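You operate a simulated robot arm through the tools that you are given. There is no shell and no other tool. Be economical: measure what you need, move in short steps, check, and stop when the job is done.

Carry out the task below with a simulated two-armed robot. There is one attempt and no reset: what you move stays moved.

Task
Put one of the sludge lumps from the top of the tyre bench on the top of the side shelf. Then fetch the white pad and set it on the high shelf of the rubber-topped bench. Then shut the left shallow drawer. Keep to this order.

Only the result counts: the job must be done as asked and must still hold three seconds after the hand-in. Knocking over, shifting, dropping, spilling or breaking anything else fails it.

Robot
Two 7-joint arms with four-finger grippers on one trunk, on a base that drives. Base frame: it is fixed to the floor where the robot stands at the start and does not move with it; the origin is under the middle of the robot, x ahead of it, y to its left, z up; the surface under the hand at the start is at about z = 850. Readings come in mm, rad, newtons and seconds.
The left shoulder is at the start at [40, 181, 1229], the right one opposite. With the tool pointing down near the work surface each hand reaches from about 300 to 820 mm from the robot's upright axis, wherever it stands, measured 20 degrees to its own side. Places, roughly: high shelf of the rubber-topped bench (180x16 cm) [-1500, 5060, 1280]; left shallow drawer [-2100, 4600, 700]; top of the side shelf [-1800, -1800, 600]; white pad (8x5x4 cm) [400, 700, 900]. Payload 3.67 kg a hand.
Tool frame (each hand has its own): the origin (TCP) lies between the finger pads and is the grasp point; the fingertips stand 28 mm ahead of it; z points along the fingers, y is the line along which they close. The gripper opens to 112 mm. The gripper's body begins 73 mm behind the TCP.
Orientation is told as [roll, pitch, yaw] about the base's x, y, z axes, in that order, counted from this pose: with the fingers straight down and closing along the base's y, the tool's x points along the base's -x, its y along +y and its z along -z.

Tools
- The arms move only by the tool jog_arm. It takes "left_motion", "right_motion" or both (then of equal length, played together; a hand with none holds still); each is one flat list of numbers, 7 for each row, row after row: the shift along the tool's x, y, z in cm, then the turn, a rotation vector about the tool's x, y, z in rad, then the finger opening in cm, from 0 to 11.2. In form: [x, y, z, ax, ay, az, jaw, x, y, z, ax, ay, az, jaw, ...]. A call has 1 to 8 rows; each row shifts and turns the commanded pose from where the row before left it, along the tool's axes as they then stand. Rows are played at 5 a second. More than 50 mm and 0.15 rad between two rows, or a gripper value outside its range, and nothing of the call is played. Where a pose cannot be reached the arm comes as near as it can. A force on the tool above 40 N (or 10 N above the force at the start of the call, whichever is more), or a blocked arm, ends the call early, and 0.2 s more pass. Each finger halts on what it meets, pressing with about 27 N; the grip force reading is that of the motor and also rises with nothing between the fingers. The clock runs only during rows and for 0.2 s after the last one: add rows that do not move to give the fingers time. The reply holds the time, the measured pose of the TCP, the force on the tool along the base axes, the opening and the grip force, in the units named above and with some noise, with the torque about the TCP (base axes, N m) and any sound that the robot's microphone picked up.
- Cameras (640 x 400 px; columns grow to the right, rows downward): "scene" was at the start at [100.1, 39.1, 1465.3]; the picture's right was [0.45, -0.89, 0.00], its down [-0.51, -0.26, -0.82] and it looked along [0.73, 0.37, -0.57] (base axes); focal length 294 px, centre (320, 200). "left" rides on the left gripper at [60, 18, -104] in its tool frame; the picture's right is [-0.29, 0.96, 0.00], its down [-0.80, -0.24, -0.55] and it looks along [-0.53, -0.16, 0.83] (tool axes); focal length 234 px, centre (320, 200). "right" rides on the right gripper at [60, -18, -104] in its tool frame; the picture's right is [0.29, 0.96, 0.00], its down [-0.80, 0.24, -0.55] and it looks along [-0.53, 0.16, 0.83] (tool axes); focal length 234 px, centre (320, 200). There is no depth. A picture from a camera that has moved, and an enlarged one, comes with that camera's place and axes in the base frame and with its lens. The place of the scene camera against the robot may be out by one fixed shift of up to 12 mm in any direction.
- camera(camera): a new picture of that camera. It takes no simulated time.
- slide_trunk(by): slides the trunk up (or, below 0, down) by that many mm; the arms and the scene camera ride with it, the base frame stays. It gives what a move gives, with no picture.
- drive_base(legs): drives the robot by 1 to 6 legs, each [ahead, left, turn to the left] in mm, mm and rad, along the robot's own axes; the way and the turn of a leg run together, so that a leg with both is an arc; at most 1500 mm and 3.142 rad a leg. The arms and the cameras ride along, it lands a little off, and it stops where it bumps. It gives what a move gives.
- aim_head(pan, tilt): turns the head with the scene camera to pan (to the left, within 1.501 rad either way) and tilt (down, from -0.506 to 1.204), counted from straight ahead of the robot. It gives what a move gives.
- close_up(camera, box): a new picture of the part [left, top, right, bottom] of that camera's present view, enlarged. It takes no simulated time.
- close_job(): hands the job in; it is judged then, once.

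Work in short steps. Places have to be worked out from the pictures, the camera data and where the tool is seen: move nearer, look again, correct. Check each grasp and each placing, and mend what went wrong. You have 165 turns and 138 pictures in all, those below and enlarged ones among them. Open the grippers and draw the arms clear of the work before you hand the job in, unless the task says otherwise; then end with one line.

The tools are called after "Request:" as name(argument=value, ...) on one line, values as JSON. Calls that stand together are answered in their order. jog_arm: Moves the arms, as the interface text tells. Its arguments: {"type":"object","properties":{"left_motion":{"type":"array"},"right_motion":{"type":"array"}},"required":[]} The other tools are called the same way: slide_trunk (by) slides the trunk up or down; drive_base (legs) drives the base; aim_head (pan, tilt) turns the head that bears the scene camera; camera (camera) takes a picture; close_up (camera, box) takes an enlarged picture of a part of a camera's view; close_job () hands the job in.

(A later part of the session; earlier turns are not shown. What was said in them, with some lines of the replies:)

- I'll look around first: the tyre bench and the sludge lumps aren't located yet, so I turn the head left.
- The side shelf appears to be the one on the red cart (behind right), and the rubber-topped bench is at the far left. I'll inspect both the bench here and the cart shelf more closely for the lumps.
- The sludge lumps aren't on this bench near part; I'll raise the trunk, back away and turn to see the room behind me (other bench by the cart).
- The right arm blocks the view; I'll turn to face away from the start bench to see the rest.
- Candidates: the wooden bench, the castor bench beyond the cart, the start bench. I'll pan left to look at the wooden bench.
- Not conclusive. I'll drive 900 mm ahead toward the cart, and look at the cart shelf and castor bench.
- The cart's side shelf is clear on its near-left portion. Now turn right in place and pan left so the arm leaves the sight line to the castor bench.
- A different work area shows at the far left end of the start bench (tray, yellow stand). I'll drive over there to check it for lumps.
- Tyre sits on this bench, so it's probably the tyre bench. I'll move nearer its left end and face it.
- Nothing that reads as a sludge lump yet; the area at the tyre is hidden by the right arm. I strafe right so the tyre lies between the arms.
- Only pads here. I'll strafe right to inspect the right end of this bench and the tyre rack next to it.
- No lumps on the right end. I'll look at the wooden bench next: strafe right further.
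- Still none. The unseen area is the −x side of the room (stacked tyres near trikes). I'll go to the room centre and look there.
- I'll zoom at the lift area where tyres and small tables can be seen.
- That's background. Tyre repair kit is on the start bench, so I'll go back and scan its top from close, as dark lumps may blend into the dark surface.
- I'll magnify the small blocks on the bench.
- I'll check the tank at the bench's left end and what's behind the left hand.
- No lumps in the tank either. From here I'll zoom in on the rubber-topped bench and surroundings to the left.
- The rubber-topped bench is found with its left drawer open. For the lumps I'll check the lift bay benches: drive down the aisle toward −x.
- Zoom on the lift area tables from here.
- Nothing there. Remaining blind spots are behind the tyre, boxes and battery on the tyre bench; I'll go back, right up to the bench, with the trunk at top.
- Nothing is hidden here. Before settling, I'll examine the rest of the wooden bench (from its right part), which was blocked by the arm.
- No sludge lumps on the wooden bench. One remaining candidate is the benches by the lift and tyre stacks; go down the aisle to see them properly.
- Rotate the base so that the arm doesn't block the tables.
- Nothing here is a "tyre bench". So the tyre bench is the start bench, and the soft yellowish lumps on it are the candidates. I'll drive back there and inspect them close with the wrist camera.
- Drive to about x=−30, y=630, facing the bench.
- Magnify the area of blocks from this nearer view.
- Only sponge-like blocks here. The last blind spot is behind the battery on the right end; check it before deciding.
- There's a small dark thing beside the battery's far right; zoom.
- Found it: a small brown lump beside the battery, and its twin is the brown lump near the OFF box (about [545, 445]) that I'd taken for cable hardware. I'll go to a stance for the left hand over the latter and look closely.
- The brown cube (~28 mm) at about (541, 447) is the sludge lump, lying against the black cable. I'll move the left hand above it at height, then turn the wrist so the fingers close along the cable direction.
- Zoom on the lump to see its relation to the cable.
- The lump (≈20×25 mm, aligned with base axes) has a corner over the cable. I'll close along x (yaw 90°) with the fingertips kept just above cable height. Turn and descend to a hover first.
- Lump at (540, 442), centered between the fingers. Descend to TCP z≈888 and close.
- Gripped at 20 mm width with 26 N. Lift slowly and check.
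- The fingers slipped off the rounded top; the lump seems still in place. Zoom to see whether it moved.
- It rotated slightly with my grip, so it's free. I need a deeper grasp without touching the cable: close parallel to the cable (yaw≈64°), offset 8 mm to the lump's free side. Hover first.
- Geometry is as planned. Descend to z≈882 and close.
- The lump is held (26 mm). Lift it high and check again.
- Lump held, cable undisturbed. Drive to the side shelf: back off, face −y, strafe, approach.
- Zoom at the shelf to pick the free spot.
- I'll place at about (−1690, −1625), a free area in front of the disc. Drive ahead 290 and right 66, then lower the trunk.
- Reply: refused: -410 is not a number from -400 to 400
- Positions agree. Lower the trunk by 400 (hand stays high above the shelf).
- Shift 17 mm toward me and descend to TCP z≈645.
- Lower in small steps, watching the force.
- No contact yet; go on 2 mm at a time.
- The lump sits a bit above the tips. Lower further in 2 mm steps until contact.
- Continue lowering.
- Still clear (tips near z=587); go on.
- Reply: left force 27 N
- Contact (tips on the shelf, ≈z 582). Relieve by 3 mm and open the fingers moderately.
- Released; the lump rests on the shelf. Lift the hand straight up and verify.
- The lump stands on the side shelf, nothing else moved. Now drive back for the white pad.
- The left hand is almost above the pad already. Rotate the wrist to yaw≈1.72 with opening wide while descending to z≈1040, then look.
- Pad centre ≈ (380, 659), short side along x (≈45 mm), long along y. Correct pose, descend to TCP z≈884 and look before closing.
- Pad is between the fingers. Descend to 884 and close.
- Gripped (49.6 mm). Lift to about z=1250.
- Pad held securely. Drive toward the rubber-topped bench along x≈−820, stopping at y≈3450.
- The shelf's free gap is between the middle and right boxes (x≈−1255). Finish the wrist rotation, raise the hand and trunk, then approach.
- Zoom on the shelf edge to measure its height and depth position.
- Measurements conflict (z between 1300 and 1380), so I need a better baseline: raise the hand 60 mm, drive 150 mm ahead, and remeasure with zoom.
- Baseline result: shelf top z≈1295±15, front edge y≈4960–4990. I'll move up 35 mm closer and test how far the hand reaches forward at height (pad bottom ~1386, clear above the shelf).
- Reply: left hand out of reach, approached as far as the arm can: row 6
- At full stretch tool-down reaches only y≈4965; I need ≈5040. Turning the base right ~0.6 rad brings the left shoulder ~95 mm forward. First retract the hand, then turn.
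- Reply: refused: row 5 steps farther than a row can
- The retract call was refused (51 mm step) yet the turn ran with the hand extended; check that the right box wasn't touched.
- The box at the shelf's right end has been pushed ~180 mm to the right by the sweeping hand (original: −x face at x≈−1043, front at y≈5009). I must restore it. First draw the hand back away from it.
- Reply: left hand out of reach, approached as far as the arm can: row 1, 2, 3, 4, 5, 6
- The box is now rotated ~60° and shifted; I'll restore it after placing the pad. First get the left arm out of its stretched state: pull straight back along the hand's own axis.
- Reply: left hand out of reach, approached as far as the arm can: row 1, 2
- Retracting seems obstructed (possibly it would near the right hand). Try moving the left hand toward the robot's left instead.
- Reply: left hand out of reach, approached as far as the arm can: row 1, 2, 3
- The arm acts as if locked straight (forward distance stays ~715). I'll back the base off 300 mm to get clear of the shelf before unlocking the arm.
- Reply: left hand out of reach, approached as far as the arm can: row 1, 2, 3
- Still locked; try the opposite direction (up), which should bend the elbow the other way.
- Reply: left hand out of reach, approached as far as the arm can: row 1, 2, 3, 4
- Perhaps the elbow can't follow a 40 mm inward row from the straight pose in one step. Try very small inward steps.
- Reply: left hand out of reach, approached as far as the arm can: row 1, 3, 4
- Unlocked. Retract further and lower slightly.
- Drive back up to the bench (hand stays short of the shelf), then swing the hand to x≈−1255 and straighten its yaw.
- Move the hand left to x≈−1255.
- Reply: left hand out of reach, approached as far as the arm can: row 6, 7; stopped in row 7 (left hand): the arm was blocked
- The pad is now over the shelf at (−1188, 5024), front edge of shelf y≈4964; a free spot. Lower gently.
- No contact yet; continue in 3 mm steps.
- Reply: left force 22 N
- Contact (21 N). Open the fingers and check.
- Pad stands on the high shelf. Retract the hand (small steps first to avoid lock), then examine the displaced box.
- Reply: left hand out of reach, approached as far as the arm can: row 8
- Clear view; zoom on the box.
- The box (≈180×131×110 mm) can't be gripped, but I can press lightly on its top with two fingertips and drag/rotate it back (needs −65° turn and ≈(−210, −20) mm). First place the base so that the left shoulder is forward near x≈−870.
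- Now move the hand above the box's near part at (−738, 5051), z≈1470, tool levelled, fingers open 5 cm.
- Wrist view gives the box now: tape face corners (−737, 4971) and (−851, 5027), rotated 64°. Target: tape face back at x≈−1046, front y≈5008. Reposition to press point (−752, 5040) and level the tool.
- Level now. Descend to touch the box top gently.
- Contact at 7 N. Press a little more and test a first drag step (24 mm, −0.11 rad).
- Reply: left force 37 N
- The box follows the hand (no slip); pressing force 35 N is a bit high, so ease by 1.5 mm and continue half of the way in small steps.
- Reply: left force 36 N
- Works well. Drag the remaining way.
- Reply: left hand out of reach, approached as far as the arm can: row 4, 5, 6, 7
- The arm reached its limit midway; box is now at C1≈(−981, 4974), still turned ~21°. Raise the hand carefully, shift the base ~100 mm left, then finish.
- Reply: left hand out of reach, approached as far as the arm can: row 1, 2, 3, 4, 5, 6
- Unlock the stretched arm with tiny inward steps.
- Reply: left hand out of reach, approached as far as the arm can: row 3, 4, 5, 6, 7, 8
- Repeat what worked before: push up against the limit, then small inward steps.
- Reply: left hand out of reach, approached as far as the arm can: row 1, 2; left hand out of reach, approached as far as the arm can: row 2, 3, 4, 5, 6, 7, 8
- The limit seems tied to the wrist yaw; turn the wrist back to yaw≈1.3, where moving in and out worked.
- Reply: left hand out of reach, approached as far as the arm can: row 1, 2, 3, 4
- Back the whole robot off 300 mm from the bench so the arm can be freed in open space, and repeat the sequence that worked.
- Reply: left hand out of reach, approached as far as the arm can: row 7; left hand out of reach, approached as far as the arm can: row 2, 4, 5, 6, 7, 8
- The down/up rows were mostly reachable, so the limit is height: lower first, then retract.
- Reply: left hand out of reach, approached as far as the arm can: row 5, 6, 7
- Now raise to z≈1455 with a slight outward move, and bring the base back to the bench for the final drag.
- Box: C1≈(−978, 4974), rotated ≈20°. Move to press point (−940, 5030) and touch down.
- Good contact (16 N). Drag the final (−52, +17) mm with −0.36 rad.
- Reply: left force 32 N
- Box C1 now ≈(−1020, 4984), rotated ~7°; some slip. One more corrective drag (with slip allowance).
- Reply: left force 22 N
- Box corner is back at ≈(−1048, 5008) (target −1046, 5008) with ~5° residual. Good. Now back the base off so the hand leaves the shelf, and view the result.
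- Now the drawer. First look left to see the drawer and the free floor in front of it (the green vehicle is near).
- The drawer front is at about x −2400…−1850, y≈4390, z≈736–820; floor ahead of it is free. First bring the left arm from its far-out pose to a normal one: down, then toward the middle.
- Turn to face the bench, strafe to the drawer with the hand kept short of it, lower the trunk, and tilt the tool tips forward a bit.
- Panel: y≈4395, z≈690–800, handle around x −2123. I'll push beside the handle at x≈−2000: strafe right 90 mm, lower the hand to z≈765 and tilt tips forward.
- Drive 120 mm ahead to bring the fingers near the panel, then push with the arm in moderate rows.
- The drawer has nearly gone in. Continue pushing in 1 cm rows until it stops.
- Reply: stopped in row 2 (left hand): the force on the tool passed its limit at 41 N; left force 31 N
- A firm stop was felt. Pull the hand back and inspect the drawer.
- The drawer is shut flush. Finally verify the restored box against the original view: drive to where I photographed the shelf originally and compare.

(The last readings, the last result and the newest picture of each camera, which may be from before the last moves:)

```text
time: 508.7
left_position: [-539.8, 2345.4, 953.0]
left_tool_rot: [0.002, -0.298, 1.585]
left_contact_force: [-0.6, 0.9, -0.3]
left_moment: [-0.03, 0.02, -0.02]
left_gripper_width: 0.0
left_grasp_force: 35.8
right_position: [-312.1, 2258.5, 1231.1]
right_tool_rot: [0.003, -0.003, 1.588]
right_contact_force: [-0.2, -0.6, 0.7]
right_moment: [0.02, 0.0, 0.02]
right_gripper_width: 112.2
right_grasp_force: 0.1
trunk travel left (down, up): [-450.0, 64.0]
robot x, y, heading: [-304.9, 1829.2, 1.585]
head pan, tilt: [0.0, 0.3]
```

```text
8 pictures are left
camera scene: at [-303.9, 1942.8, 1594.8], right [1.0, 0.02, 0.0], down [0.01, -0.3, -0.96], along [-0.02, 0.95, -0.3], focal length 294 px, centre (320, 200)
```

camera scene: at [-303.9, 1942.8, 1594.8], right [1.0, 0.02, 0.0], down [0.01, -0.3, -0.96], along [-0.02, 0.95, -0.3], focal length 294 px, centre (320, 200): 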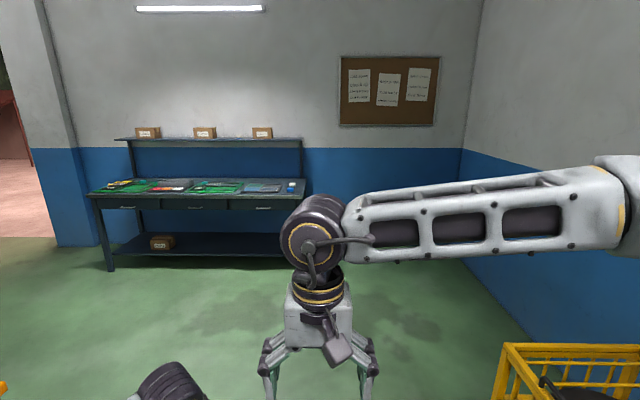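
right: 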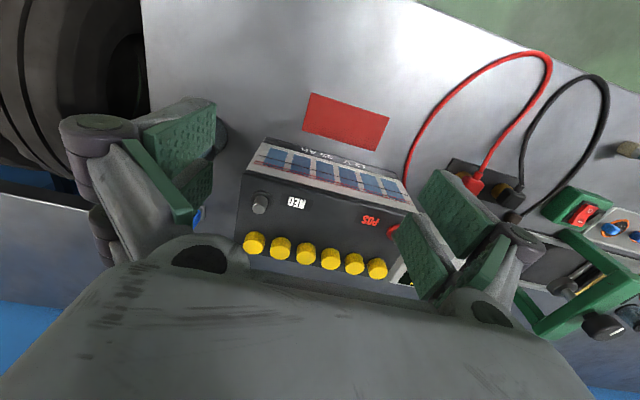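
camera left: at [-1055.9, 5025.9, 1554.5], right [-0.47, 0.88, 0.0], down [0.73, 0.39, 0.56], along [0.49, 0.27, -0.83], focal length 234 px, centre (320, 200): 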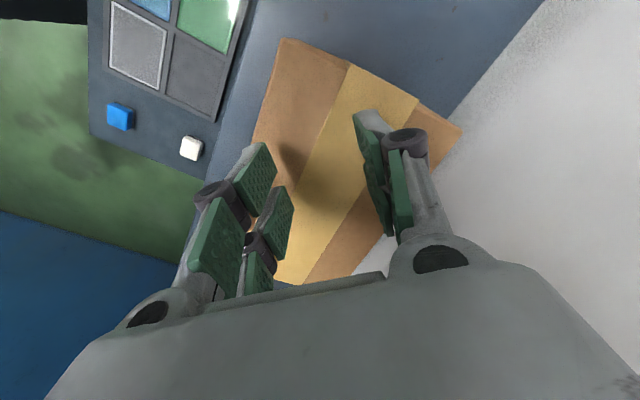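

Take the same magnification for comparison.

Request:
close_up(camera="scene", box=[80, 80, 320, 230])

```text
2.67 times, centred on (200, 155) of scene
camera zoom: at [-303.9, 1942.8, 1594.8], right [1.0, 0.02, 0.0], down [0.01, -0.3, -0.96], along [-0.02, 0.95, -0.3], focal length 785 px, centre (640, 320)
```

zoom: 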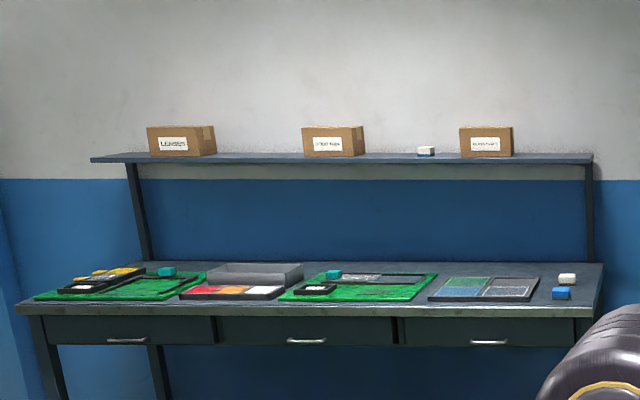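

The box matches its original position within a few mm (label centre −981 vs −977, left edge −1080 vs −1081). Pad is on the shelf, drawer shut. Open the left gripper, arms are clear.

Request:
jog_arm(left_motion=[0, 0, 0, 0, 0, 0, 6, 0, 0, 0, 0, 0, 0, 11, 0, 0, 0, 0, 0, 0, 11, 0, 0, 0, 0, 0, 0, 11])

```text
time: 509.7
left_position: [-539.5, 2345.3, 953.9]
left_tool_rot: [0.003, -0.295, 1.585]
left_contact_force: [0.5, -0.1, 0.0]
left_moment: [-0.01, 0.0, -0.04]
left_gripper_width: 109.6
left_grasp_force: 0.0
right_position: [-313.3, 2258.2, 1231.0]
right_tool_rot: [0.0, -0.004, 1.587]
right_contact_force: [0.2, -0.8, 0.4]
right_moment: [0.0, 0.02, 0.02]
right_gripper_width: 112.0
right_grasp_force: 0.2
trunk travel left (down, up): [-450.0, 64.0]
robot x, y, heading: [-300.4, 1828.2, 1.591]
head pan, tilt: [0.0, 0.3]
```

All three parts are done, and both grippers are open and clear of the work. Handing in.

Request:
close_job()

```text
The job is handed in.
```

I did the three jobs in order: one sludge lump is on the side shelf, the white pad is on the high shelf, and the left shallow drawer is shut. On the way, my left hand knocked a cardboard box ("GLASS SEALS") on the high shelf about 200–250 mm sideways and turned it by about 65°. I dragged it back to within about 1 cm of its original spot, still turned by roughly 5°; because it was moved, the job may be judged as failed.
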